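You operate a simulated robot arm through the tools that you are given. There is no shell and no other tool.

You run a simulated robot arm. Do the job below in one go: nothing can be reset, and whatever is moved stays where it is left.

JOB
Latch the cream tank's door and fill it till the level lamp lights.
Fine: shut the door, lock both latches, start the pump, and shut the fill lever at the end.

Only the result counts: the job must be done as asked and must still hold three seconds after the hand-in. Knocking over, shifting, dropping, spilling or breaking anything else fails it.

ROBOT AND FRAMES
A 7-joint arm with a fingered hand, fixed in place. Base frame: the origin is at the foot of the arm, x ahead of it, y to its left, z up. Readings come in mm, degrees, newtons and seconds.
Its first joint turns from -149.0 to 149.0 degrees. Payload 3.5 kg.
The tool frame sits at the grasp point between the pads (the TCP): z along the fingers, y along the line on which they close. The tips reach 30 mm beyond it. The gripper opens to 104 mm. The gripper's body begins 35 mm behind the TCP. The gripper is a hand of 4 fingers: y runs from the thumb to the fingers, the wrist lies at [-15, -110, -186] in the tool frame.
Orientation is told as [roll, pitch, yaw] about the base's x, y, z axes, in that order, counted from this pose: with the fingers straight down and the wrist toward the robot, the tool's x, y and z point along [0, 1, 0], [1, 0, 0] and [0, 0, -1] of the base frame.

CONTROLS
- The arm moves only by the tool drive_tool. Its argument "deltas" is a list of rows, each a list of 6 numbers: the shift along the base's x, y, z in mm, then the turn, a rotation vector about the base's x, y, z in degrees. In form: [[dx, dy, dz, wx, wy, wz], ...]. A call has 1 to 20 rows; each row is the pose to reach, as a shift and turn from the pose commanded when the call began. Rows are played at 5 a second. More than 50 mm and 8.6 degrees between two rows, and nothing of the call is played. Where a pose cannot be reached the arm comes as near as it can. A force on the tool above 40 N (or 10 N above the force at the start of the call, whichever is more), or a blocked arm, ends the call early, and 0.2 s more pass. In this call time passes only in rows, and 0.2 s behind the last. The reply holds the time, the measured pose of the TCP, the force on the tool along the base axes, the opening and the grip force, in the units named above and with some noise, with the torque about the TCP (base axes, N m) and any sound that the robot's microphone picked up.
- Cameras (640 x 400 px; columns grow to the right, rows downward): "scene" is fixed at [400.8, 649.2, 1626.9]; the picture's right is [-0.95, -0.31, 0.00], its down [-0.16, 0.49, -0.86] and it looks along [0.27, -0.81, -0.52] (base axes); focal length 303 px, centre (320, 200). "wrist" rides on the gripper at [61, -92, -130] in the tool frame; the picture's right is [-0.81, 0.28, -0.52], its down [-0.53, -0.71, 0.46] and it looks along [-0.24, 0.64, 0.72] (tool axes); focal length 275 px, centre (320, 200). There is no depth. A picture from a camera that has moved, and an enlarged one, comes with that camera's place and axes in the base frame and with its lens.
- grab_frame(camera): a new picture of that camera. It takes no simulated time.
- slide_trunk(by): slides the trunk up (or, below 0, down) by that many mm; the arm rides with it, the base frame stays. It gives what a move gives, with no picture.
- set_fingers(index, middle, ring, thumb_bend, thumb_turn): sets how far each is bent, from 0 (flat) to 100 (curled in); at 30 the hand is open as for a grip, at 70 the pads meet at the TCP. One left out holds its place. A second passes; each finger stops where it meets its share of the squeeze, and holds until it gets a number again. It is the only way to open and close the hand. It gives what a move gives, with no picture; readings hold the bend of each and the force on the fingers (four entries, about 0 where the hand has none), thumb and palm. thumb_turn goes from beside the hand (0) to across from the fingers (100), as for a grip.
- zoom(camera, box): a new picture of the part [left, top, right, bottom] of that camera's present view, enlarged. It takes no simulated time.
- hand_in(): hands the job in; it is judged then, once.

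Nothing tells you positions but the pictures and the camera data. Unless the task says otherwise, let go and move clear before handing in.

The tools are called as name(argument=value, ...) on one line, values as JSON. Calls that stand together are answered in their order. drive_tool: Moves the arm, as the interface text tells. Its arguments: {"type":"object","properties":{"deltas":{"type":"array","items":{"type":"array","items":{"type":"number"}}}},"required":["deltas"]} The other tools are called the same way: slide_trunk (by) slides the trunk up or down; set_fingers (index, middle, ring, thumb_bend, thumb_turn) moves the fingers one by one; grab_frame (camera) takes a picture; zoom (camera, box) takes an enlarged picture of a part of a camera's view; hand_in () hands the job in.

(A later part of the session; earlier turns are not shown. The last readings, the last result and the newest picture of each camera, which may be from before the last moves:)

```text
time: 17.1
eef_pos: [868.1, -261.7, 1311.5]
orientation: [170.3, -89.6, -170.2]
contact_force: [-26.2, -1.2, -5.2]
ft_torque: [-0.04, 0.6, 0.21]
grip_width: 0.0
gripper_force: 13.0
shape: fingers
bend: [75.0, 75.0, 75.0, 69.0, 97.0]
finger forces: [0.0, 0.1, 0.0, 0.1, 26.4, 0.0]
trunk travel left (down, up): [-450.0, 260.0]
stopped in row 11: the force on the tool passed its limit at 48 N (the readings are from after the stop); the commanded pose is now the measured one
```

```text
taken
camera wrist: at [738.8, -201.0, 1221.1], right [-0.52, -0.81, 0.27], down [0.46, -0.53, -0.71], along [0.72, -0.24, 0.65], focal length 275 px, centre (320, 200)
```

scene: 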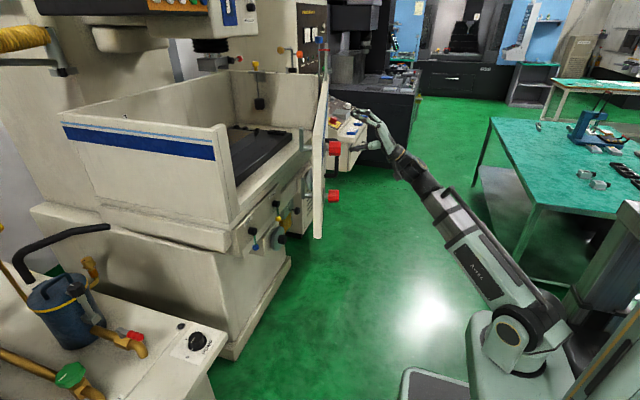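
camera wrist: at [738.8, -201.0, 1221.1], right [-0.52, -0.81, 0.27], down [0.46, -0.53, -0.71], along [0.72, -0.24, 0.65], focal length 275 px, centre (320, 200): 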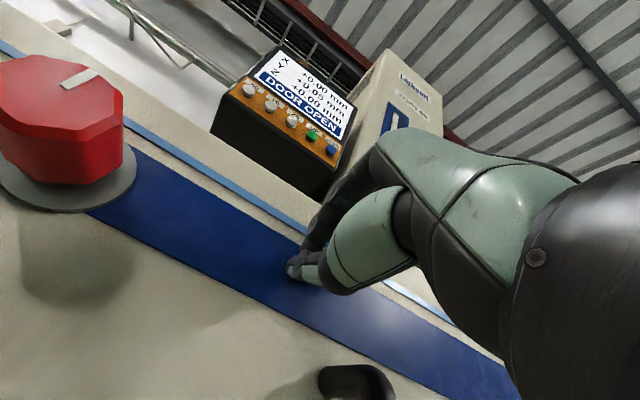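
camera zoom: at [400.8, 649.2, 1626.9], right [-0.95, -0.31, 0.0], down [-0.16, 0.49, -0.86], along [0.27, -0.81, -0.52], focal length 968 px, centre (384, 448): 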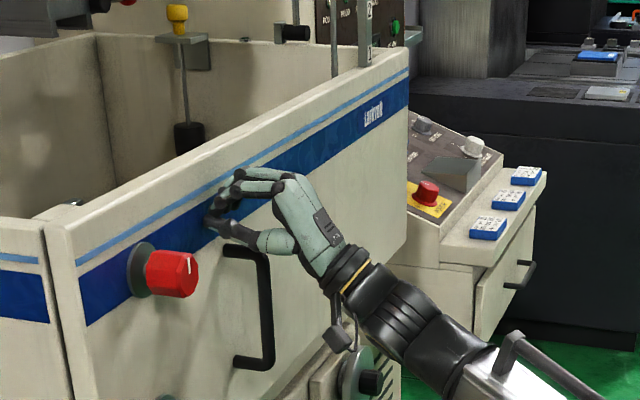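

The door seats against the tank (48 N stop). I place the upper knob now at about [873,-125,1287]. I'll back off, confirm the door stays shut, and open the hand.

drive_tool(deltas=[[-15, 0, 0, 0, 0, 0], [-35, 0, 0, 0, 0, 0], [-60, 10, 0, 0, 0, 0], [-85, 30, 0, 0, 0, 0], [-110, 60, 0, 0, 0, 0]])

set_fingers(index=30, middle=30, ring=30, thumb_bend=30)

grab_frame(camera="wrist")

zoom(camera="scene", box=[200, 60, 400, 185])

zoom(camera="scene", box=[180, 130, 340, 230])

```text
time: 18.3
eef_pos: [764.0, -201.2, 1309.9]
orientation: [157.6, -89.9, -157.6]
contact_force: [-1.0, -0.1, 0.1]
ft_torque: [0.02, 0.0, 0.02]
grip_width: 0.2
gripper_force: 0.0
shape: fingers
bend: [75.0, 75.0, 75.0, 68.0, 97.0]
finger forces: [0.0, 0.0, 0.1, 0.2, 0.0, 0.0]
trunk travel left (down, up): [-450.0, 260.0]
```

```text
time: 19.3
eef_pos: [764.3, -200.3, 1310.9]
orientation: [164.6, -89.9, -164.5]
contact_force: [-0.5, 0.3, -0.7]
ft_torque: [-0.05, 0.0, 0.0]
grip_width: 102.8
gripper_force: 0.0
shape: fingers
bend: [30.0, 30.0, 30.0, 30.0, 97.0]
finger forces: [0.1, 0.1, 0.1, 0.0, 0.0, 0.0]
trunk travel left (down, up): [-450.0, 260.0]
```

```text
taken
camera wrist: at [634.5, -140.3, 1219.9], right [-0.52, -0.81, 0.27], down [0.46, -0.53, -0.71], along [0.72, -0.24, 0.65], focal length 275 px, centre (320, 200)
```

wrist: 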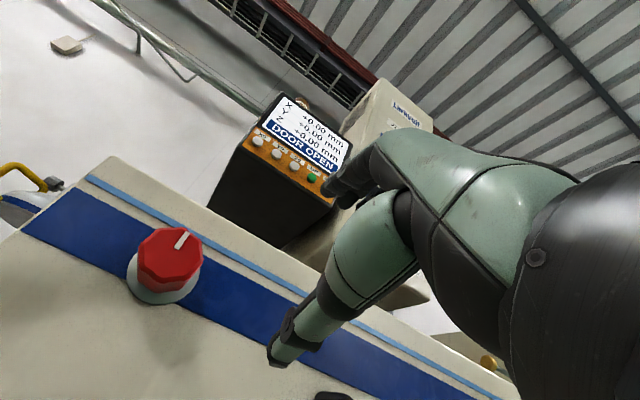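

```text
3.20 times, centred on (300, 122) of scene
camera zoom: at [400.8, 649.2, 1626.9], right [-0.95, -0.31, 0.0], down [-0.16, 0.49, -0.86], along [0.27, -0.81, -0.52], focal length 968 px, centre (384, 448)
```

zoom: 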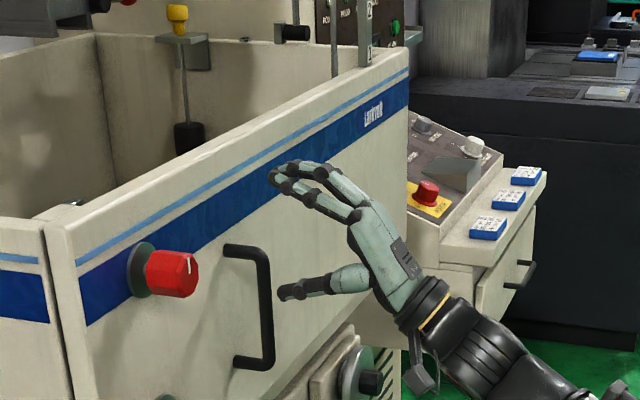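

```text
4.00 times, centred on (260, 180) of scene
camera zoom: at [400.8, 649.2, 1626.9], right [-0.95, -0.31, 0.0], down [-0.16, 0.49, -0.86], along [0.27, -0.81, -0.52], focal length 1210 px, centre (560, 280)
```

zoom: 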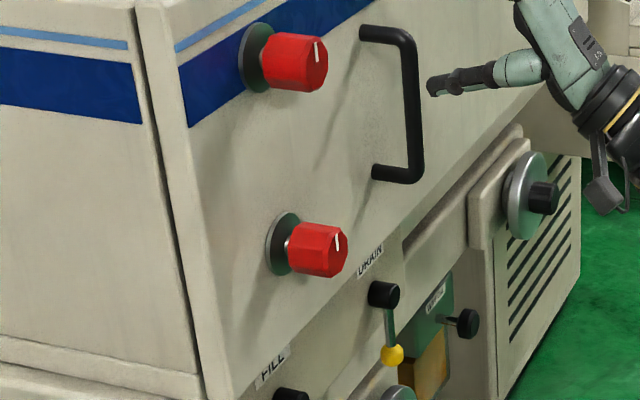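

The door stays shut. The upper knob's face is at about [855,-121,1290]. I'll line the hand up with its axis, rolled +45° so I can then turn it −90° (tongue from up to the left, behind the post).

drive_tool(deltas=[[0, 13, -4, 7, 0, 0], [0, 26, -8, 14, 0, 0], [0, 40, -12, 21, 0, 0], [0, 53, -16, 28, 0, 0], [0, 66, -20, 35, 0, 0], [0, 79, -20, 41, 0, 0], [0, 79, -20, 45, 0, 0]])

grab_frame(camera="wrist")

zoom(camera="scene", box=[200, 90, 360, 190])

```text
time: 20.9
eef_pos: [763.4, -124.1, 1289.7]
orientation: [90.4, -44.9, -90.4]
contact_force: [0.0, -0.5, -0.6]
ft_torque: [0.0, 0.0, 0.01]
grip_width: 102.8
gripper_force: 0.0
shape: fingers
bend: [30.0, 30.0, 30.0, 30.0, 97.0]
finger forces: [0.1, 0.1, 0.1, 0.1, 0.0, 0.0]
out of reach, approached as far as the arm can: row 3, 4, 5, 6
trunk travel left (down, up): [-450.0, 260.0]
```

```text
taken
camera wrist: at [634.7, -15.8, 1269.2], right [-0.52, -0.76, -0.38], down [0.46, 0.13, -0.88], along [0.72, -0.63, 0.29], focal length 275 px, centre (320, 200)
```

wrist: 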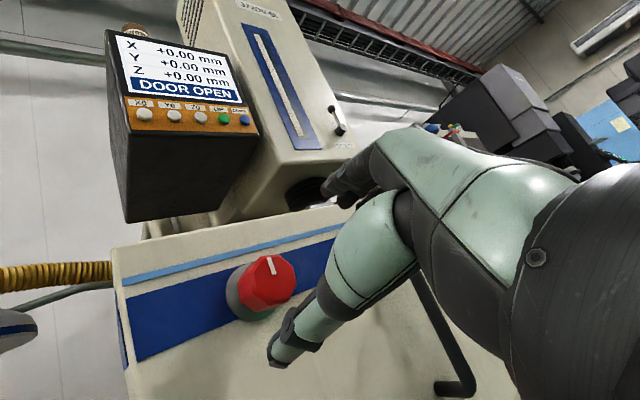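

```text
4.00 times, centred on (280, 140) of scene
camera zoom: at [400.8, 649.2, 1626.9], right [-0.95, -0.31, 0.0], down [-0.16, 0.49, -0.86], along [0.27, -0.81, -0.52], focal length 1210 px, centre (480, 440)
```

zoom: 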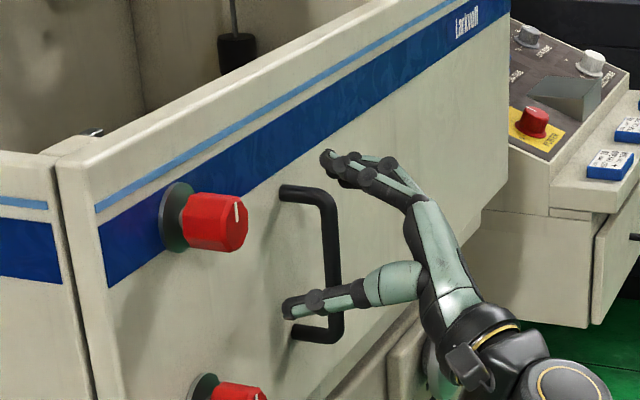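

The knob lies straight ahead of the open grip. Approaching it along +x.

drive_tool(deltas=[[15, 1, 1, 0, 0, 0], [30, 2, 1, 0, 0, 0], [45, 2, 1, 0, 0, 0], [60, 2, 1, 0, 0, 0], [70, 2, 1, 0, 0, 0], [80, 2, 1, 0, 0, 0], [88, 2, 1, 0, 0, 0]])

grab_frame(camera="wrist")

zoom(camera="scene", box=[200, 90, 360, 190])

```text
time: 22.5
eef_pos: [852.3, -120.3, 1289.3]
orientation: [90.1, -45.0, -90.1]
contact_force: [-0.2, 0.9, 0.3]
ft_torque: [0.01, 0.03, 0.0]
grip_width: 102.9
gripper_force: 0.0
shape: fingers
bend: [30.0, 30.0, 30.0, 30.0, 97.0]
finger forces: [0.0, 0.1, 0.0, 0.0, 0.0, 0.0]
trunk travel left (down, up): [-450.0, 260.0]
```

```text
taken
camera wrist: at [722.6, -13.1, 1269.2], right [-0.52, -0.77, -0.38], down [0.46, 0.13, -0.88], along [0.72, -0.63, 0.28], focal length 275 px, centre (320, 200)
```

wrist: 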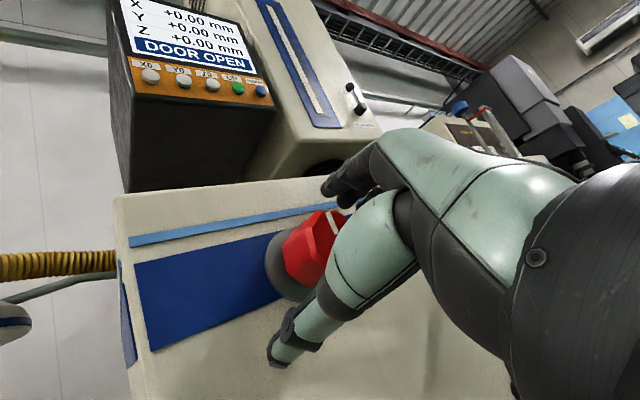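

```text
4.00 times, centred on (280, 140) of scene
camera zoom: at [400.8, 649.2, 1626.9], right [-0.95, -0.31, 0.0], down [-0.16, 0.49, -0.86], along [0.27, -0.81, -0.52], focal length 1210 px, centre (480, 440)
```

zoom: 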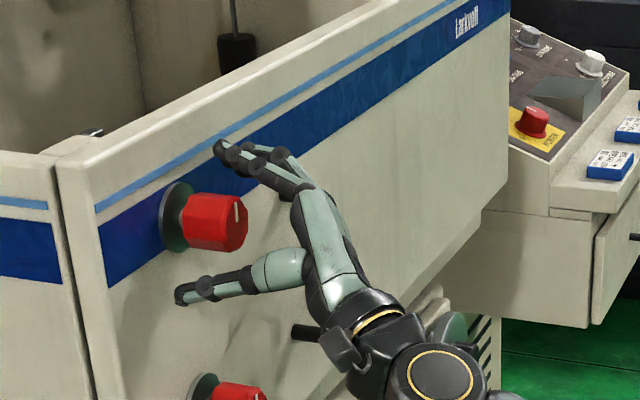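

The knob sits between thumb and fingers. A further 10 mm in, then close on it.

drive_tool(deltas=[[5, 0, 1, 0, 0, 0], [10, 0, 1, 0, 0, 0]])

set_fingers(index=75, middle=75, ring=75, thumb_bend=75)

grab_frame(camera="wrist")

zoom(camera="scene", box=[200, 90, 360, 190])

```text
time: 23.1
eef_pos: [862.2, -120.6, 1291.8]
orientation: [90.1, -45.0, -90.2]
contact_force: [0.1, 0.2, 0.0]
ft_torque: [0.01, 0.01, 0.04]
grip_width: 103.1
gripper_force: 0.2
shape: fingers
bend: [30.0, 30.0, 30.0, 30.0, 97.0]
finger forces: [0.0, 0.0, 0.1, 0.1, 0.1, 0.1]
trunk travel left (down, up): [-450.0, 260.0]
```

```text
time: 24.1
eef_pos: [861.9, -121.2, 1291.6]
orientation: [90.1, -44.9, -90.3]
contact_force: [0.4, -6.4, 3.6]
ft_torque: [-0.19, -0.28, -0.36]
grip_width: 31.4
gripper_force: 19.4
shape: fingers
bend: [59.0, 57.0, 74.0, 59.0, 97.0]
finger forces: [9.4, 13.4, 5.2, 0.1, 11.0, 0.0]
trunk travel left (down, up): [-450.0, 260.0]
```

```text
taken
camera wrist: at [731.8, -14.4, 1271.6], right [-0.52, -0.77, -0.38], down [0.46, 0.13, -0.88], along [0.72, -0.63, 0.28], focal length 275 px, centre (320, 200)
```

wrist: 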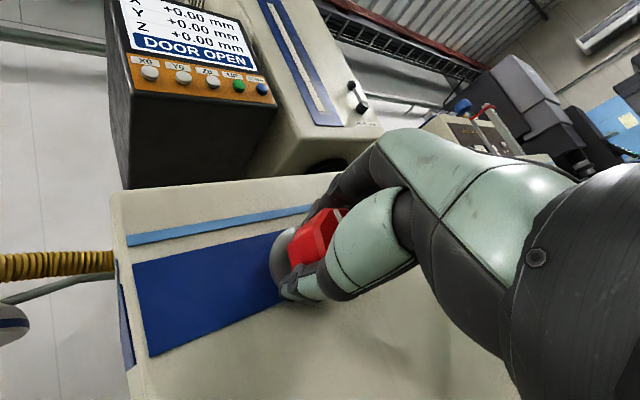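

```text
4.00 times, centred on (280, 140) of scene
camera zoom: at [400.8, 649.2, 1626.9], right [-0.95, -0.31, 0.0], down [-0.16, 0.49, -0.86], along [0.27, -0.81, -0.52], focal length 1210 px, centre (480, 440)
```

zoom: 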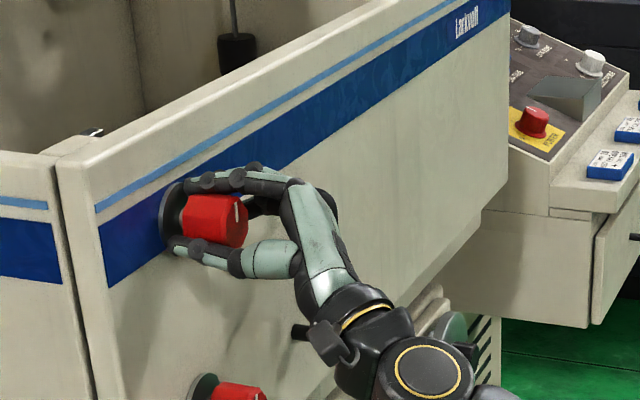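

Firm grip on the upper knob. Turning it −x-wise in steps, first 28° to check it follows.

drive_tool(deltas=[[0, 0, 0, -7, 0, 0], [0, 0, 0, -14, 0, 0], [0, 0, 0, -21, 0, 0], [0, 0, 0, -28, 0, 0]])

zoom(camera="scene", box=[200, 90, 360, 190])

grab_frame(camera="wrist")

```text
time: 25.1
eef_pos: [862.2, -121.9, 1290.5]
orientation: [90.4, -73.0, -90.5]
contact_force: [-2.3, -8.8, 0.5]
ft_torque: [0.04, -0.29, -0.31]
grip_width: 31.1
gripper_force: 19.9
shape: fingers
bend: [59.0, 58.0, 74.0, 60.0, 96.0]
finger forces: [9.1, 13.3, 6.0, 0.0, 12.0, 0.0]
trunk travel left (down, up): [-450.0, 260.0]
```

```text
4.00 times, centred on (280, 140) of scene
camera zoom: at [400.8, 649.2, 1626.9], right [-0.95, -0.31, 0.0], down [-0.16, 0.49, -0.86], along [0.27, -0.81, -0.52], focal length 1210 px, centre (480, 440)
```

zoom: 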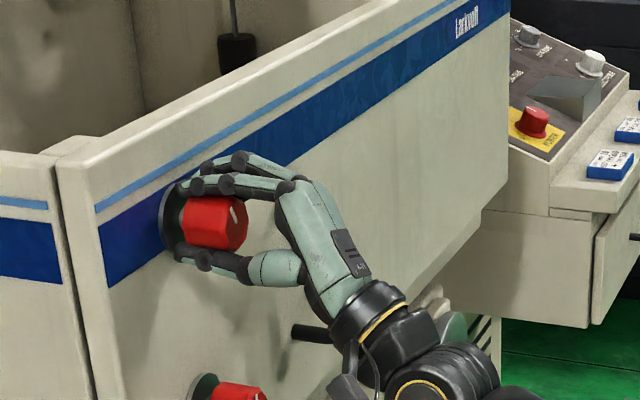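

```text
taken
camera wrist: at [731.9, -36.9, 1223.3], right [-0.52, -0.85, 0.02], down [0.46, -0.3, -0.84], along [0.72, -0.42, 0.55], focal length 275 px, centre (320, 200)
```

wrist: 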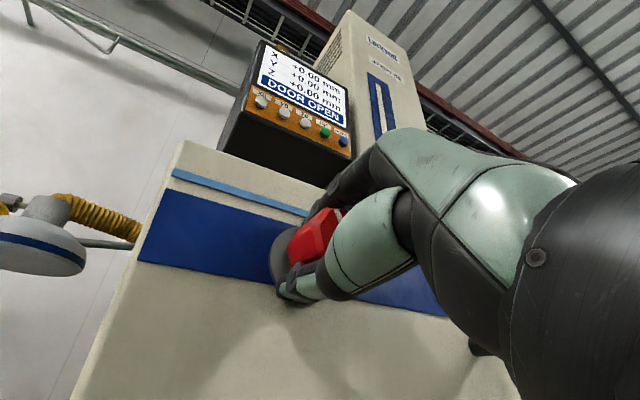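

The knob follows the hand. Continuing the turn to the full 90°.

drive_tool(deltas=[[0, 0, 0, -7, 0, 0], [0, 0, 0, -14, 0, 0], [0, 0, 0, -21, 0, 0], [0, 0, 0, -28, 0, 0], [0, 0, 0, -35, 0, 0], [0, 0, 0, -42, 0, 0], [0, 0, 0, -49, 0, 0], [0, 0, 0, -56, 0, 0], [0, 0, 0, -62, 0, 0]])

zoom(camera="scene", box=[200, 90, 360, 190])

grab_frame(camera="wrist")

```text
time: 27.1
eef_pos: [861.9, -119.4, 1290.7]
orientation: [-90.1, -44.9, 90.2]
contact_force: [1.1, -2.0, -1.4]
ft_torque: [-0.07, -0.17, 0.05]
grip_width: 31.3
gripper_force: 18.7
shape: fingers
bend: [60.0, 59.0, 74.0, 59.0, 96.0]
finger forces: [8.6, 9.8, 4.6, 0.0, 14.1, 0.0]
trunk travel left (down, up): [-450.0, 260.0]
```

```text
4.00 times, centred on (280, 140) of scene
camera zoom: at [400.8, 649.2, 1626.9], right [-0.95, -0.31, 0.0], down [-0.16, 0.49, -0.86], along [0.27, -0.81, -0.52], focal length 1210 px, centre (480, 440)
```

zoom: 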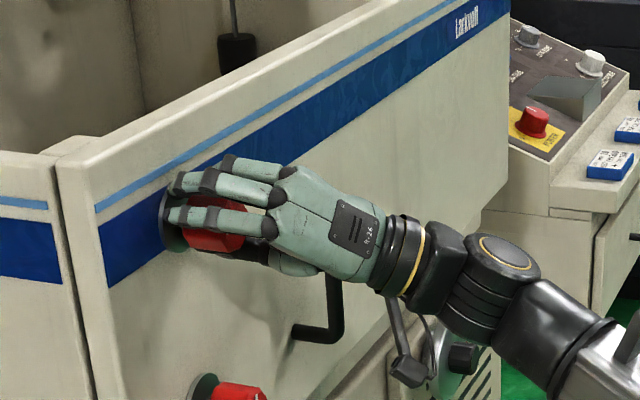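

```text
taken
camera wrist: at [731.8, -142.5, 1184.8], right [-0.52, -0.38, 0.77], down [0.46, -0.88, -0.13], along [0.72, 0.29, 0.63], focal length 275 px, centre (320, 200)
```

wrist: 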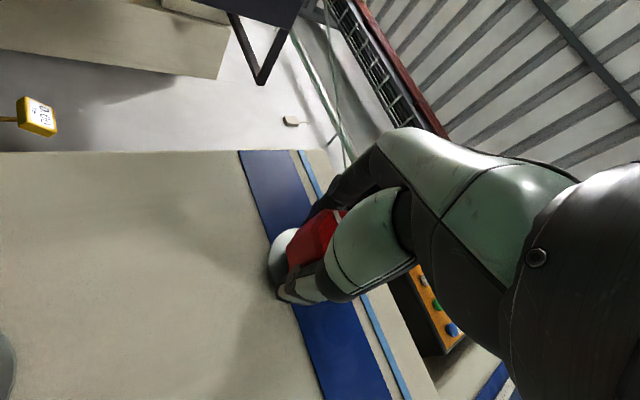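

Rotated 90° with the mark still fixed relative to the fingers. I'll release and back off to inspect the mark.

set_fingers(index=30, middle=30, ring=30, thumb_bend=30)

drive_tool(deltas=[[-15, 0, 0, 0, 0, 0], [-30, 0, 0, 0, 0, 0], [-45, 0, 0, 0, 0, 0], [-60, 0, 0, 0, 0, 0], [-80, 0, 0, 0, 0, 0], [-100, 0, 0, 0, 0, 0]])

zoom(camera="scene", box=[200, 110, 300, 172])

grab_frame(camera="wrist")

zoom(camera="scene", box=[180, 90, 260, 140])

```text
time: 28.1
eef_pos: [862.0, -121.2, 1292.0]
orientation: [-90.1, -44.9, 90.2]
contact_force: [0.6, -0.2, 0.1]
ft_torque: [0.02, -0.02, -0.03]
grip_width: 102.8
gripper_force: 0.1
shape: fingers
bend: [30.0, 30.0, 30.0, 30.0, 97.0]
finger forces: [0.1, 0.0, 0.1, 0.0, 0.0, 0.0]
trunk travel left (down, up): [-450.0, 260.0]
```

```text
time: 29.5
eef_pos: [760.1, -119.9, 1292.4]
orientation: [-90.1, -45.2, 90.2]
contact_force: [0.0, -0.5, 0.4]
ft_torque: [-0.01, 0.03, -0.03]
grip_width: 103.0
gripper_force: 0.1
shape: fingers
bend: [30.0, 30.0, 30.0, 30.0, 97.0]
finger forces: [0.0, 0.0, 0.1, 0.0, 0.0, 0.0]
trunk travel left (down, up): [-450.0, 260.0]
```

```text
6.40 times, centred on (250, 141) of scene
camera zoom: at [400.8, 649.2, 1626.9], right [-0.95, -0.31, 0.0], down [-0.16, 0.49, -0.86], along [0.27, -0.81, -0.52], focal length 1936 px, centre (768, 578)
```

zoom: 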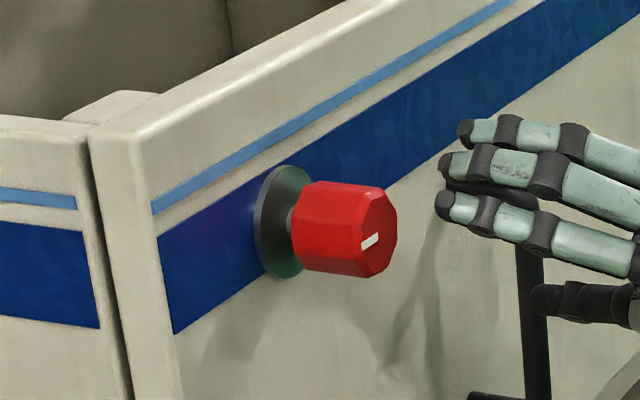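

```text
taken
camera wrist: at [631.0, -142.0, 1184.5], right [-0.52, -0.38, 0.77], down [0.46, -0.88, -0.13], along [0.72, 0.28, 0.63], focal length 275 px, centre (320, 200)
```

wrist: 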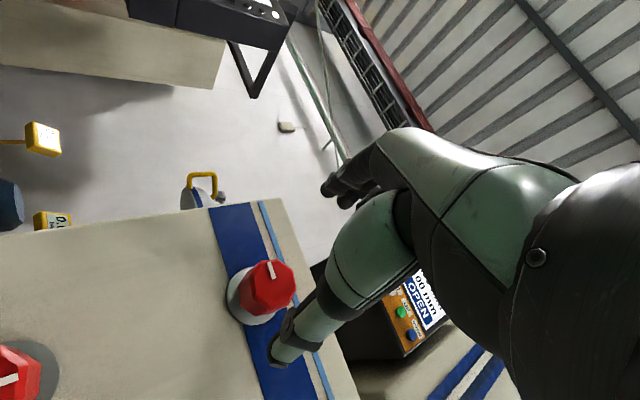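

```text
8.00 times, centred on (220, 115) of scene
camera zoom: at [400.8, 649.2, 1626.9], right [-0.95, -0.31, 0.0], down [-0.16, 0.49, -0.86], along [0.27, -0.81, -0.52], focal length 2421 px, centre (1120, 880)
```

zoom: 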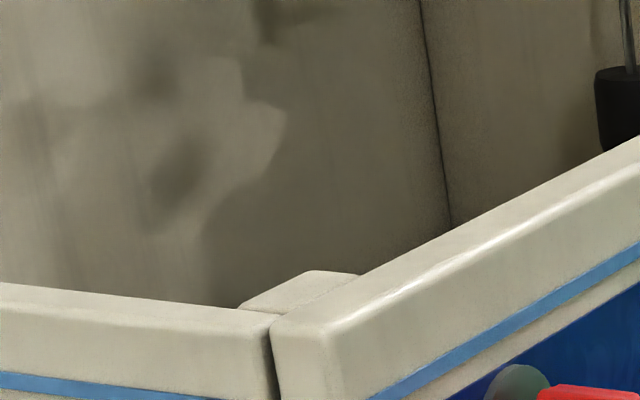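

The upper latch mark now points left – latched. The lower knob should be around [856,-119,1127]; I'll roll the hand back and go down to it.

drive_tool(deltas=[[-5, 0, -13, 7, 0, 0], [-10, 0, -26, 14, 0, 0], [-10, 0, -39, 21, 0, 0], [-10, 0, -52, 28, 0, 0], [-10, 0, -65, 35, 0, 0], [-10, 0, -78, 42, 0, 0], [-10, 0, -91, 49, 0, 0], [-10, 0, -104, 56, 0, 0], [-10, 0, -117, 63, 0, 0], [-10, 0, -130, 70, 0, 0], [-10, 0, -143, 77, 0, 0], [-10, 0, -156, 84, 0, 0], [-10, 0, -165, 90, 0, 0]])

grab_frame(camera="wrist")

zoom(camera="scene", box=[200, 130, 360, 230])

```text
time: 32.3
eef_pos: [751.2, -120.0, 1127.2]
orientation: [90.1, -44.9, -90.3]
contact_force: [-0.4, -0.8, -0.6]
ft_torque: [0.0, -0.03, -0.01]
grip_width: 102.8
gripper_force: 0.0
shape: fingers
bend: [30.0, 30.0, 30.0, 30.0, 97.0]
finger forces: [0.0, 0.0, 0.1, 0.0, 0.0, 0.0]
trunk travel left (down, up): [-450.0, 260.0]
```

```text
taken
camera wrist: at [622.0, -13.0, 1106.6], right [-0.52, -0.77, -0.38], down [0.46, 0.13, -0.88], along [0.72, -0.63, 0.28], focal length 275 px, centre (320, 200)
```

wrist: 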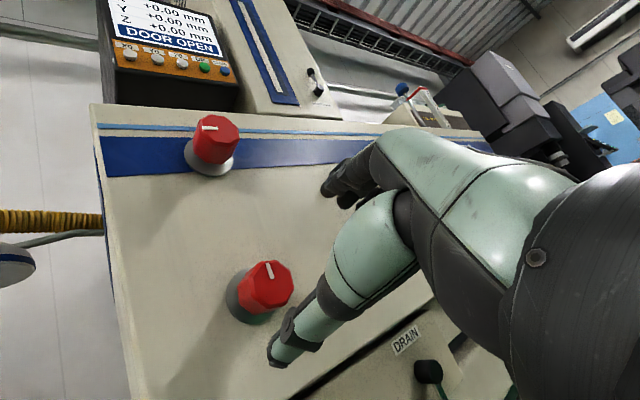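

```text
4.00 times, centred on (280, 180) of scene
camera zoom: at [400.8, 649.2, 1626.9], right [-0.95, -0.31, 0.0], down [-0.16, 0.49, -0.86], along [0.27, -0.81, -0.52], focal length 1210 px, centre (480, 280)
```

zoom: 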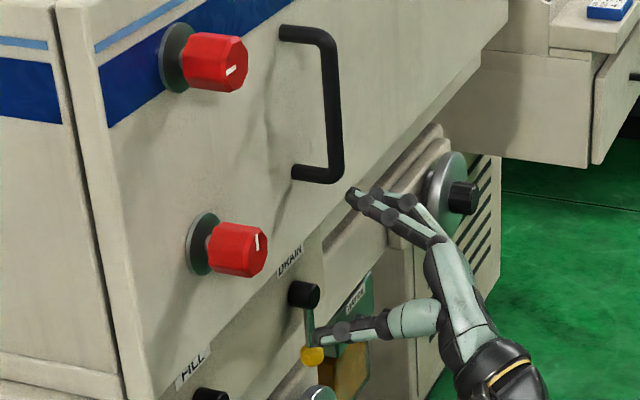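

The lower knob is aligned with the open hand (face about [856,-120,1126]). Approaching and gripping.

drive_tool(deltas=[[15, 0, 0, 0, 0, 0], [30, 0, 0, 0, 0, 0], [45, 0, 0, 0, 0, 0], [60, 0, 0, 0, 0, 0], [75, 0, 0, 0, 0, 0], [87, 0, 0, 0, 0, 0], [97, 0, 0, 0, 0, 0], [105, 0, 0, 0, 0, 0], [111, 0, 0, 0, 0, 0]])

set_fingers(index=75, middle=75, ring=75, thumb_bend=75)

zoom(camera="scene", box=[200, 130, 360, 230])

```text
time: 34.3
eef_pos: [862.0, -121.0, 1126.3]
orientation: [90.3, -45.0, -90.2]
contact_force: [0.1, -0.2, -0.2]
ft_torque: [0.01, 0.03, 0.01]
grip_width: 102.9
gripper_force: 0.0
shape: fingers
bend: [30.0, 30.0, 30.0, 30.0, 97.0]
finger forces: [0.1, 0.0, 0.0, 0.1, 0.0, 0.0]
trunk travel left (down, up): [-450.0, 260.0]
```

```text
time: 35.3
eef_pos: [860.8, -122.0, 1126.4]
orientation: [90.3, -44.9, -90.4]
contact_force: [0.2, -9.0, 5.5]
ft_torque: [-0.2, -0.37, -0.37]
grip_width: 31.0
gripper_force: 20.4
shape: fingers
bend: [59.0, 57.0, 73.0, 59.0, 97.0]
finger forces: [10.5, 13.2, 6.2, 0.1, 10.7, 0.1]
trunk travel left (down, up): [-450.0, 260.0]
```

```text
4.00 times, centred on (280, 180) of scene
camera zoom: at [400.8, 649.2, 1626.9], right [-0.95, -0.31, 0.0], down [-0.16, 0.49, -0.86], along [0.27, -0.81, -0.52], focal length 1210 px, centre (480, 280)
```

zoom: 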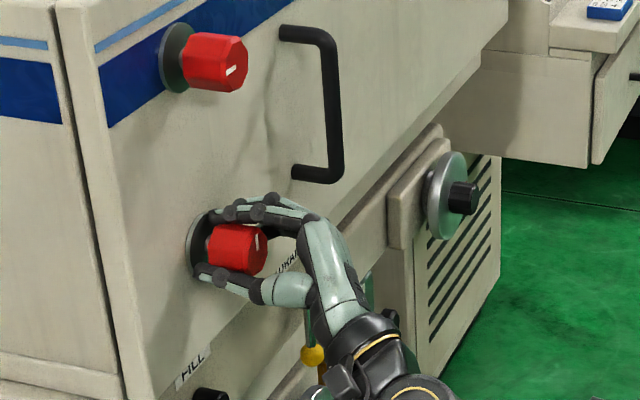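

Gripped the lower knob. Turning it −90° about x the same way.

drive_tool(deltas=[[0, 0, 0, -7, 0, 0], [0, 0, 0, -14, 0, 0], [0, 0, 0, -21, 0, 0], [0, 0, 0, -28, 0, 0], [0, 0, 0, -35, 0, 0], [0, 0, 0, -42, 0, 0], [0, 0, 0, -49, 0, 0], [0, 0, 0, -56, 0, 0], [0, 0, 0, -63, 0, 0], [0, 0, 0, -70, 0, 0], [0, 0, 0, -77, 0, 0], [0, 0, 0, -84, 0, 0], [0, 0, 0, -90, 0, 0]])

zoom(camera="scene", box=[200, 130, 360, 230])

```text
time: 38.1
eef_pos: [862.5, -119.3, 1125.4]
orientation: [-90.1, -45.0, 90.3]
contact_force: [-11.0, 2.5, -2.1]
ft_torque: [-0.04, -0.2, 0.39]
grip_width: 30.9
gripper_force: 21.8
shape: fingers
bend: [60.0, 59.0, 74.0, 60.0, 95.0]
finger forces: [17.8, 8.8, 2.7, 0.0, 14.9, 0.0]
trunk travel left (down, up): [-450.0, 260.0]
```

```text
4.00 times, centred on (280, 180) of scene
camera zoom: at [400.8, 649.2, 1626.9], right [-0.95, -0.31, 0.0], down [-0.16, 0.49, -0.86], along [0.27, -0.81, -0.52], focal length 1210 px, centre (480, 280)
```

zoom: 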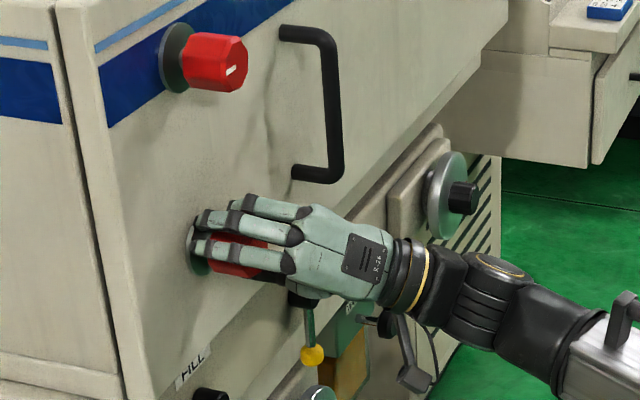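

Rotation complete. Releasing and backing off to inspect both marks and the display.

set_fingers(index=30, middle=30, ring=30, thumb_bend=30)

drive_tool(deltas=[[-15, 0, 0, 0, 0, 0], [-30, 0, 0, 0, 0, 0], [-45, 0, 0, 0, 0, 0], [-60, 0, 0, 0, 0, 0], [-80, 0, 0, 0, 0, 0], [-105, 0, 0, 0, 0, 0]])

zoom(camera="scene", box=[200, 130, 360, 230])

grab_frame(camera="wrist")

```text
time: 39.1
eef_pos: [862.9, -121.2, 1126.7]
orientation: [-90.2, -45.0, 90.2]
contact_force: [-0.3, -0.1, 0.2]
ft_torque: [0.01, 0.0, -0.01]
grip_width: 102.7
gripper_force: 0.0
shape: fingers
bend: [30.0, 30.0, 30.0, 30.0, 97.0]
finger forces: [0.0, 0.0, 0.0, 0.0, 0.1, 0.0]
trunk travel left (down, up): [-450.0, 260.0]
```

```text
time: 40.5
eef_pos: [757.2, -120.4, 1125.9]
orientation: [-90.2, -45.0, 90.1]
contact_force: [-0.3, 0.3, -0.7]
ft_torque: [0.02, -0.01, 0.01]
grip_width: 102.7
gripper_force: 0.0
shape: fingers
bend: [30.0, 30.0, 30.0, 30.0, 97.0]
finger forces: [0.0, 0.0, 0.0, 0.0, 0.1, 0.0]
trunk travel left (down, up): [-450.0, 260.0]
```

```text
4.00 times, centred on (280, 180) of scene
camera zoom: at [400.8, 649.2, 1626.9], right [-0.95, -0.31, 0.0], down [-0.16, 0.49, -0.86], along [0.27, -0.81, -0.52], focal length 1210 px, centre (480, 280)
```

zoom: 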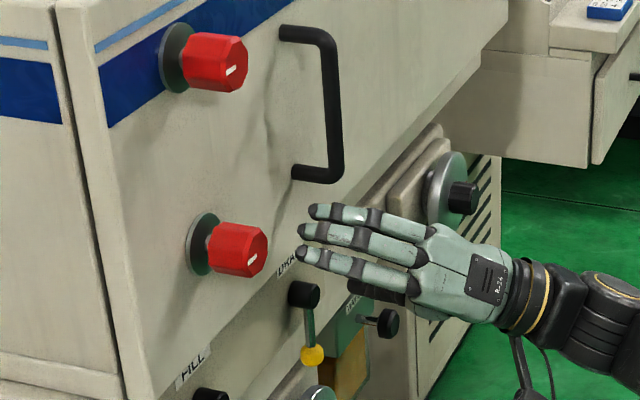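

```text
taken
camera wrist: at [627.4, -143.0, 1019.2], right [-0.52, -0.38, 0.77], down [0.46, -0.88, -0.13], along [0.72, 0.28, 0.63], focal length 275 px, centre (320, 200)
```

wrist: 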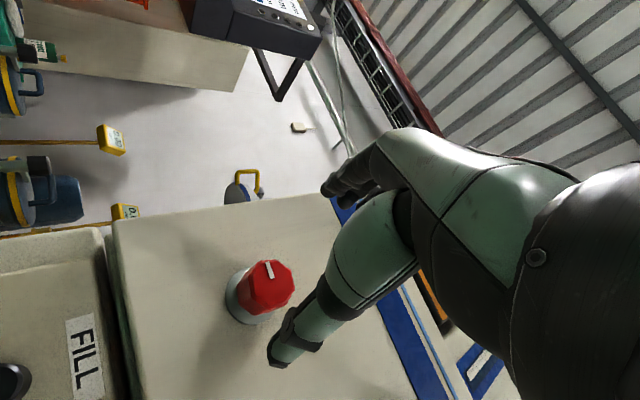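

Both latch marks point left. I'll back away, roll the hand level, and look at the display to confirm the door state before heading to the pump dial.

drive_tool(deltas=[[-15, 15, 10, 7, 0, 0], [-30, 30, 20, 14, 0, 0], [-45, 50, 30, 21, 0, 0], [-60, 70, 40, 28, 0, 0], [-70, 90, 50, 35, 0, 0], [-80, 110, 60, 40, 0, 0], [-80, 130, 70, 45, 0, 0]])

grab_frame(camera="wrist")

grab_frame(camera="scene")

```text
time: 42.1
eef_pos: [677.7, 9.0, 1195.8]
orientation: [149.5, -89.8, -149.6]
contact_force: [-0.6, -0.1, -0.2]
ft_torque: [-0.02, 0.0, 0.01]
grip_width: 102.8
gripper_force: 0.2
shape: fingers
bend: [30.0, 30.0, 30.0, 30.0, 97.0]
finger forces: [0.1, 0.1, 0.1, 0.0, 0.0, 0.1]
trunk travel left (down, up): [-450.0, 260.0]
```

```text
taken
camera wrist: at [547.4, 70.7, 1105.1], right [-0.52, -0.81, 0.27], down [0.46, -0.53, -0.71], along [0.72, -0.24, 0.65], focal length 275 px, centre (320, 200)
```

wrist: 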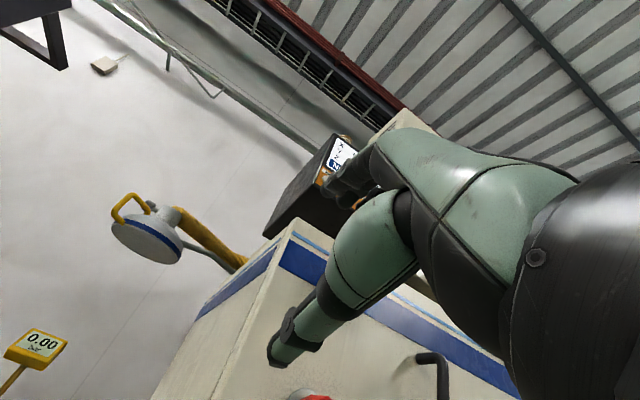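

```text
taken
```

scene: 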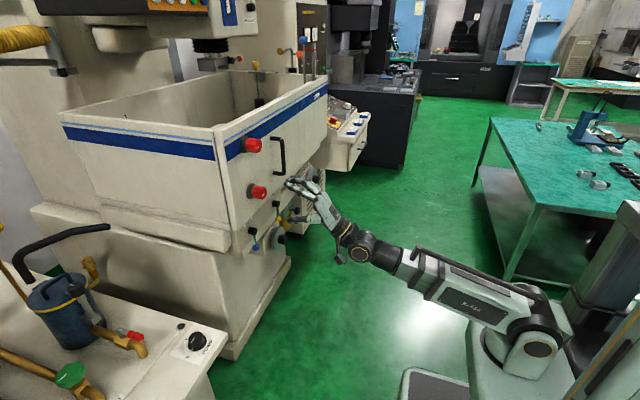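

The display is mostly hidden by the hand. I'll pitch the hand down as needed for the pump, which also changes the view.

drive_tool(deltas=[[0, 10, 0, 0, 8, 0], [5, 20, 0, 0, 16, 0], [10, 30, 0, 0, 24, 0], [15, 40, 0, 0, 32, 0], [20, 50, 0, 0, 40, 0], [25, 60, 0, 0, 48, 0], [30, 70, 0, 0, 54, 0], [35, 80, 0, 0, 60, 0]])

grab_frame(camera="wrist")

grab_frame(camera="scene")

```text
time: 43.9
eef_pos: [713.9, 89.6, 1196.2]
orientation: [0.0, -29.9, -0.1]
contact_force: [-0.3, 0.4, 0.0]
ft_torque: [0.05, -0.04, -0.01]
grip_width: 103.0
gripper_force: 0.1
shape: fingers
bend: [30.0, 30.0, 30.0, 30.0, 97.0]
finger forces: [0.0, 0.0, 0.0, 0.0, 0.1, 0.0]
out of reach, approached as far as the arm can: row 2
trunk travel left (down, up): [-450.0, 260.0]
```

```text
taken
camera wrist: at [569.1, 151.3, 1264.6], right [-0.02, -0.81, 0.58], down [-0.39, -0.53, -0.75], along [0.92, -0.24, -0.3], focal length 275 px, centre (320, 200)
```

wrist: 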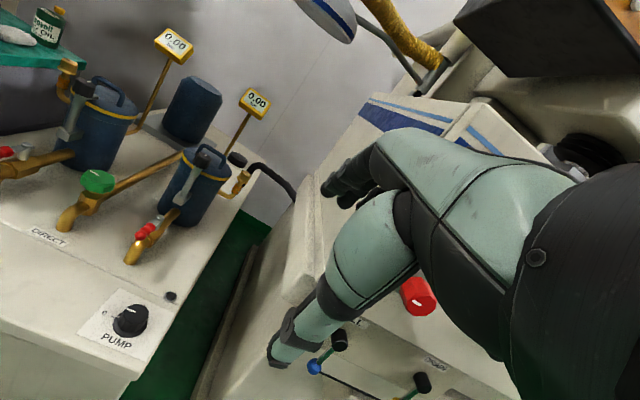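

```text
taken
```

scene: 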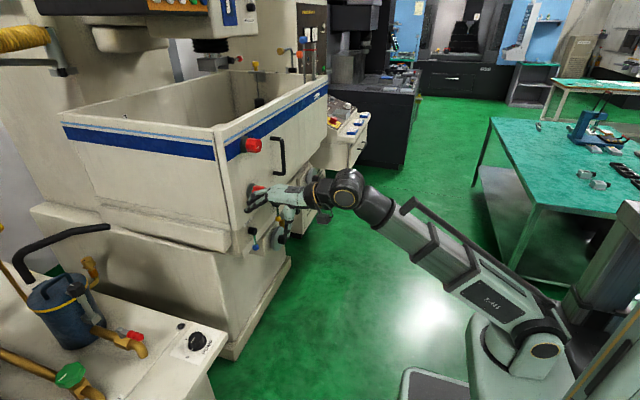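

The pump bench with filters, a DIRECT valve and the PUMP dial is clear now. Zooming for dial marks and valve states.

zoom(camera="wrist", box=[60, 270, 220, 370])

zoom(camera="wrist", box=[0, 20, 320, 220])

zoom(camera="wrist", box=[0, 130, 240, 280])

zoom(camera="wrist", box=[280, 300, 440, 400])

```text
4.00 times, centred on (140, 320) of wrist
camera zoom: at [569.1, 151.3, 1264.6], right [-0.02, -0.81, 0.58], down [-0.39, -0.53, -0.75], along [0.92, -0.24, -0.3], focal length 1101 px, centre (1040, -280)
```

zoom: 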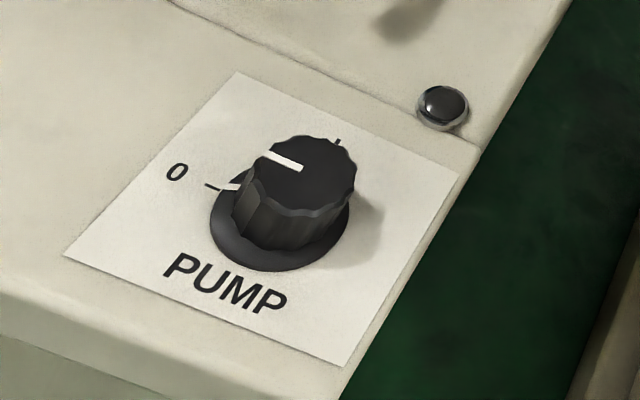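

```text
2.00 times, centred on (160, 120) of wrist
camera zoom: at [569.1, 151.3, 1264.6], right [-0.02, -0.81, 0.58], down [-0.39, -0.53, -0.75], along [0.92, -0.24, -0.3], focal length 551 px, centre (640, 360)
```

zoom: 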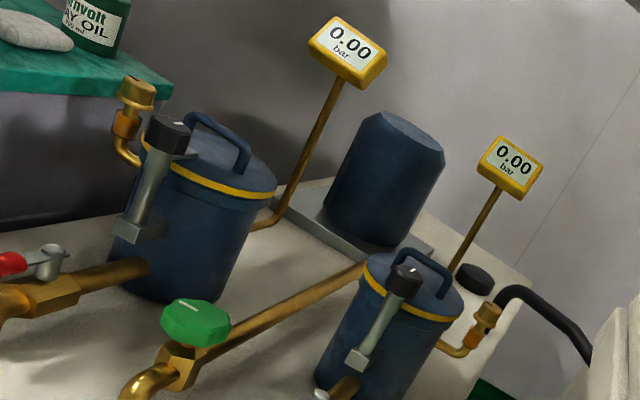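

```text
2.67 times, centred on (120, 205) of wrist
camera zoom: at [569.1, 151.3, 1264.6], right [-0.02, -0.81, 0.58], down [-0.39, -0.53, -0.75], along [0.92, -0.24, -0.3], focal length 734 px, centre (853, 187)
```

zoom: 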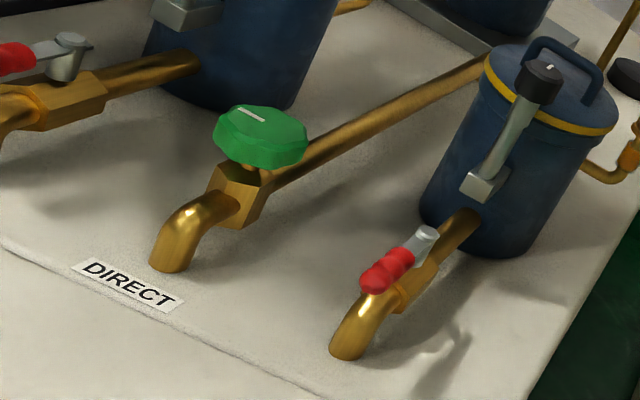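

```text
4.00 times, centred on (360, 350) of wrist
camera zoom: at [569.1, 151.3, 1264.6], right [-0.02, -0.81, 0.58], down [-0.39, -0.53, -0.75], along [0.92, -0.24, -0.3], focal length 1101 px, centre (160, -400)
```

zoom: 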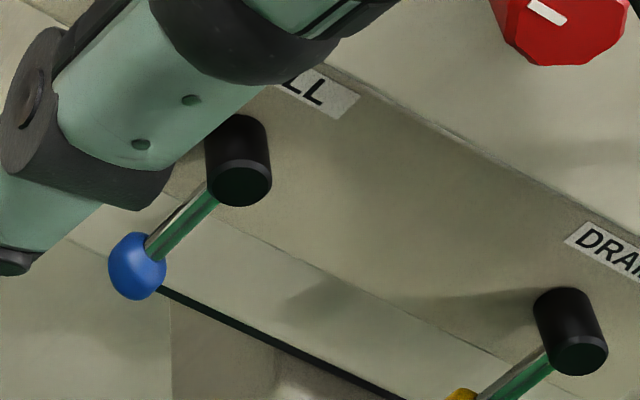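

0 points to +y and I points to +x, so the dial needs a quarter turn clockwise (about −90° around z); its center is near [984,193] with top near z 727. I'll test how far out I can reach with the fingers pointing down, staying high above the bench.

drive_tool(deltas=[[20, 12, -20, 0, 3, 1], [40, 24, -50, 0, 6, 2], [60, 36, -80, 0, 10, 3], [80, 48, -110, 0, 14, 5], [100, 60, -140, 0, 18, 7], [120, 72, -170, 0, 22, 9], [140, 84, -200, 0, 26, 11], [160, 94, -230, 0, 30, 11], [180, 100, -260, 0, 30, 11], [190, 103, -280, 0, 30, 11]])

grab_frame(camera="wrist")

grab_frame(camera="scene")

```text
time: 46.1
eef_pos: [903.0, 192.8, 915.2]
orientation: [2.8, -0.2, 10.4]
contact_force: [-0.7, -0.1, -0.6]
ft_torque: [-0.04, 0.03, 0.0]
grip_width: 102.8
gripper_force: 0.0
shape: fingers
bend: [30.0, 30.0, 30.0, 30.0, 97.0]
finger forces: [0.0, 0.0, 0.1, 0.0, 0.0, 0.0]
trunk travel left (down, up): [-450.0, 260.0]
```

```text
taken
camera wrist: at [803.1, 229.2, 1049.1], right [0.42, -0.77, 0.48], down [-0.61, -0.63, -0.48], along [0.68, -0.09, -0.73], focal length 275 px, centre (320, 200)
```

wrist: 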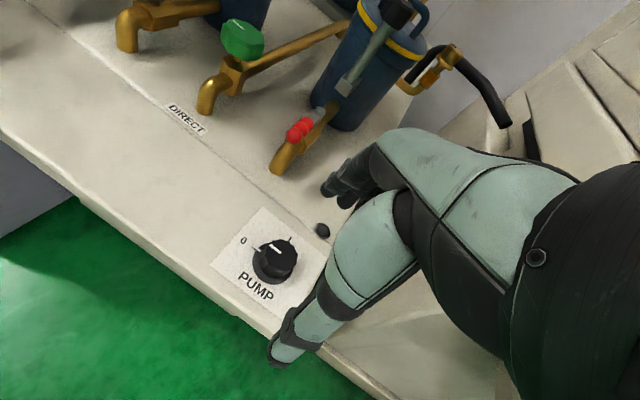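

```text
taken
```

scene: 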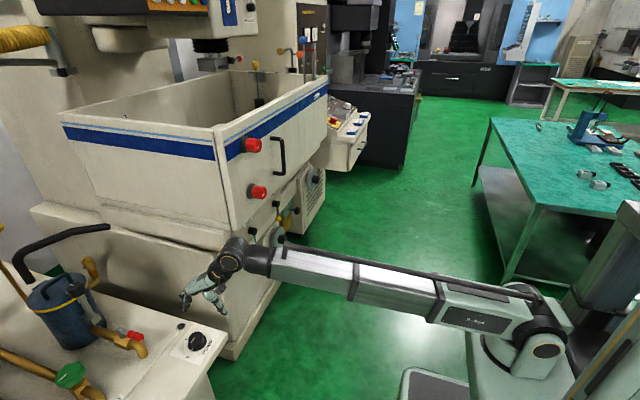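

The arm is nearly straight but got here without complaint. Testing the reach out over the dial, well above it.

drive_tool(deltas=[[20, 0, -25, 0, 0, 0], [40, 0, -50, 0, 0, 0], [60, 0, -75, 0, 0, 0], [80, 0, -95, 0, 0, 0]])

grab_frame(camera="wrist")

zoom(camera="scene", box=[110, 240, 270, 340])

```text
time: 47.1
eef_pos: [982.6, 194.8, 820.4]
orientation: [2.9, -0.3, 10.4]
contact_force: [-0.6, 0.9, 0.0]
ft_torque: [0.02, -0.04, 0.01]
grip_width: 103.0
gripper_force: 0.1
shape: fingers
bend: [30.0, 30.0, 30.0, 30.0, 97.0]
finger forces: [0.0, 0.0, 0.0, 0.1, 0.0, 0.0]
trunk travel left (down, up): [-450.0, 260.0]
```

```text
taken
camera wrist: at [881.9, 230.9, 954.8], right [0.42, -0.77, 0.48], down [-0.61, -0.63, -0.49], along [0.68, -0.09, -0.73], focal length 275 px, centre (320, 200)
```

wrist: 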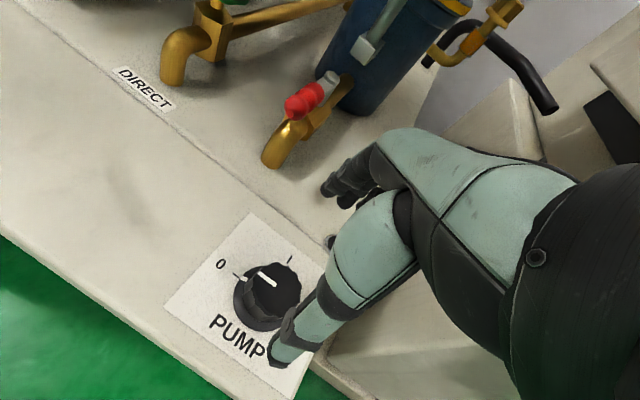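

```text
4.00 times, centred on (190, 290) of scene
camera zoom: at [400.8, 649.2, 1626.9], right [-0.95, -0.31, 0.0], down [-0.16, 0.49, -0.86], along [0.27, -0.81, -0.52], focal length 1210 px, centre (840, -160)
```

zoom: 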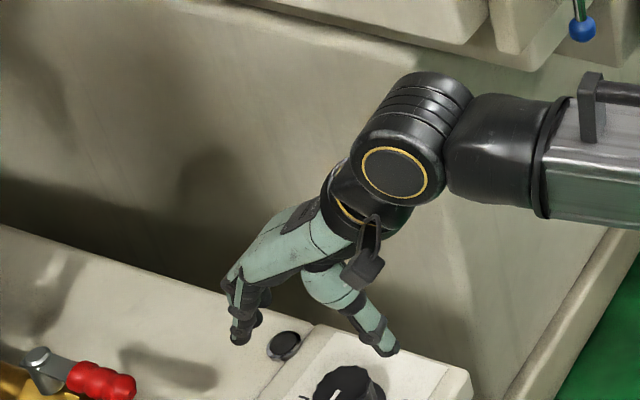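

Reach is fine over the dial. Zooming in to refine the dial's center relative to the hand.

zoom(camera="wrist", box=[160, 200, 352, 320])

zoom(camera="scene", box=[150, 300, 230, 350])

```text
3.33 times, centred on (256, 260) of wrist
camera zoom: at [881.9, 230.9, 954.8], right [0.42, -0.77, 0.48], down [-0.61, -0.63, -0.49], along [0.68, -0.09, -0.73], focal length 918 px, centre (533, 0)
```

zoom: 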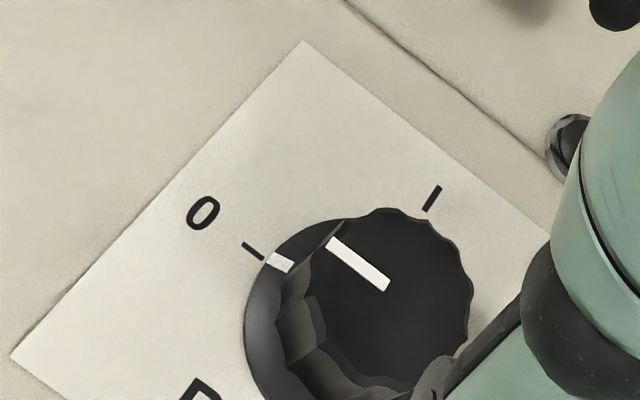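

```text
8.00 times, centred on (190, 325) of scene
camera zoom: at [400.8, 649.2, 1626.9], right [-0.95, -0.31, 0.0], down [-0.16, 0.49, -0.86], along [0.27, -0.81, -0.52], focal length 2421 px, centre (1360, -800)
```

zoom: 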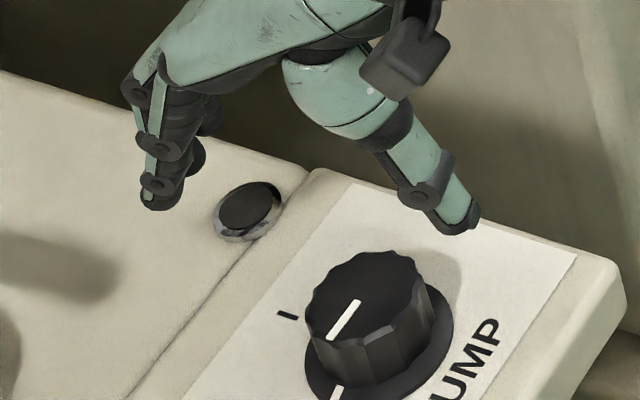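

I place the dial's axis at about [980.5,191], top z≈727. First level the tool exactly and center over it, then yaw +45° to set up the quarter turn.

drive_tool(deltas=[[-1, -2, 0, -1.4, -0.2, 0], [-2, -4, 0, -2.75, -0.2, 0]])

drive_tool(deltas=[[0, 0, 0, 0, 0, 7], [0, 0, 0, 0, 0, 14], [0, 0, 0, 0, 0, 21], [0, 0, 0, 0, 0, 28], [0, 0, 0, 0, 0, 35], [0, 0, 0, 0, 0, 42], [0, 0, 0, 0, 0, 46]])

grab_frame(camera="wrist")

zoom(camera="scene", box=[110, 260, 270, 360])

```text
time: 47.7
eef_pos: [980.0, 190.9, 821.5]
orientation: [0.1, 0.0, 10.5]
contact_force: [-0.3, 0.6, -0.1]
ft_torque: [0.02, -0.04, -0.03]
grip_width: 103.0
gripper_force: 0.1
shape: fingers
bend: [30.0, 30.0, 30.0, 30.0, 97.0]
finger forces: [0.1, 0.0, 0.0, 0.1, 0.0, 0.1]
trunk travel left (down, up): [-450.0, 260.0]
```

```text
time: 49.3
eef_pos: [965.3, 187.8, 820.7]
orientation: [0.0, -0.1, 56.5]
contact_force: [0.0, -0.3, -0.3]
ft_torque: [0.02, 0.02, 0.0]
grip_width: 102.9
gripper_force: 0.0
shape: fingers
bend: [30.0, 30.0, 30.0, 30.0, 97.0]
finger forces: [0.2, 0.0, 0.0, 0.1, 0.0, 0.0]
out of reach, approached as far as the arm can: row 6, 7
trunk travel left (down, up): [-450.0, 260.0]
```

```text
taken
camera wrist: at [864.0, 144.2, 952.7], right [0.83, -0.22, 0.52], down [0.05, -0.89, -0.46], along [0.56, 0.4, -0.72], focal length 275 px, centre (320, 200)
```

wrist: 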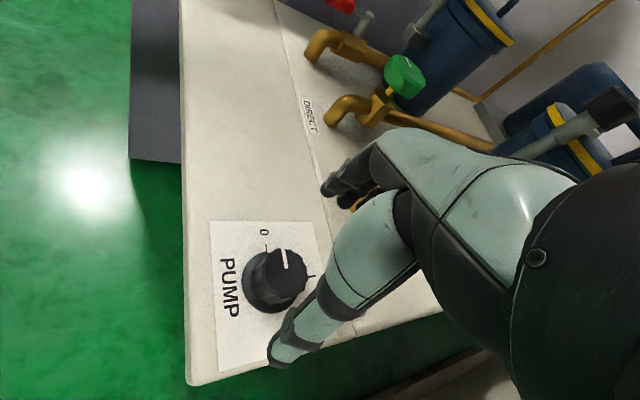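

```text
4.00 times, centred on (190, 310) of scene
camera zoom: at [400.8, 649.2, 1626.9], right [-0.95, -0.31, 0.0], down [-0.16, 0.49, -0.86], along [0.27, -0.81, -0.52], focal length 1210 px, centre (840, -240)
```

zoom: 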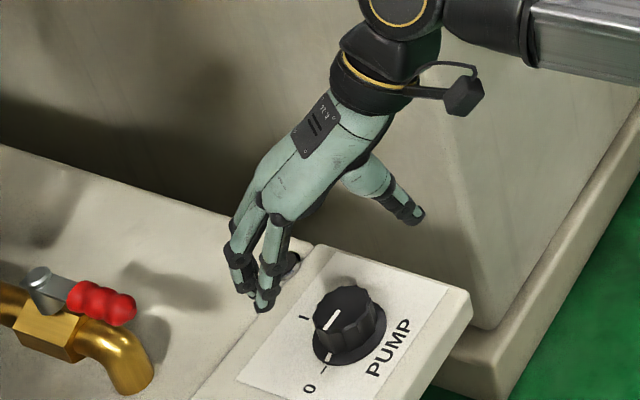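

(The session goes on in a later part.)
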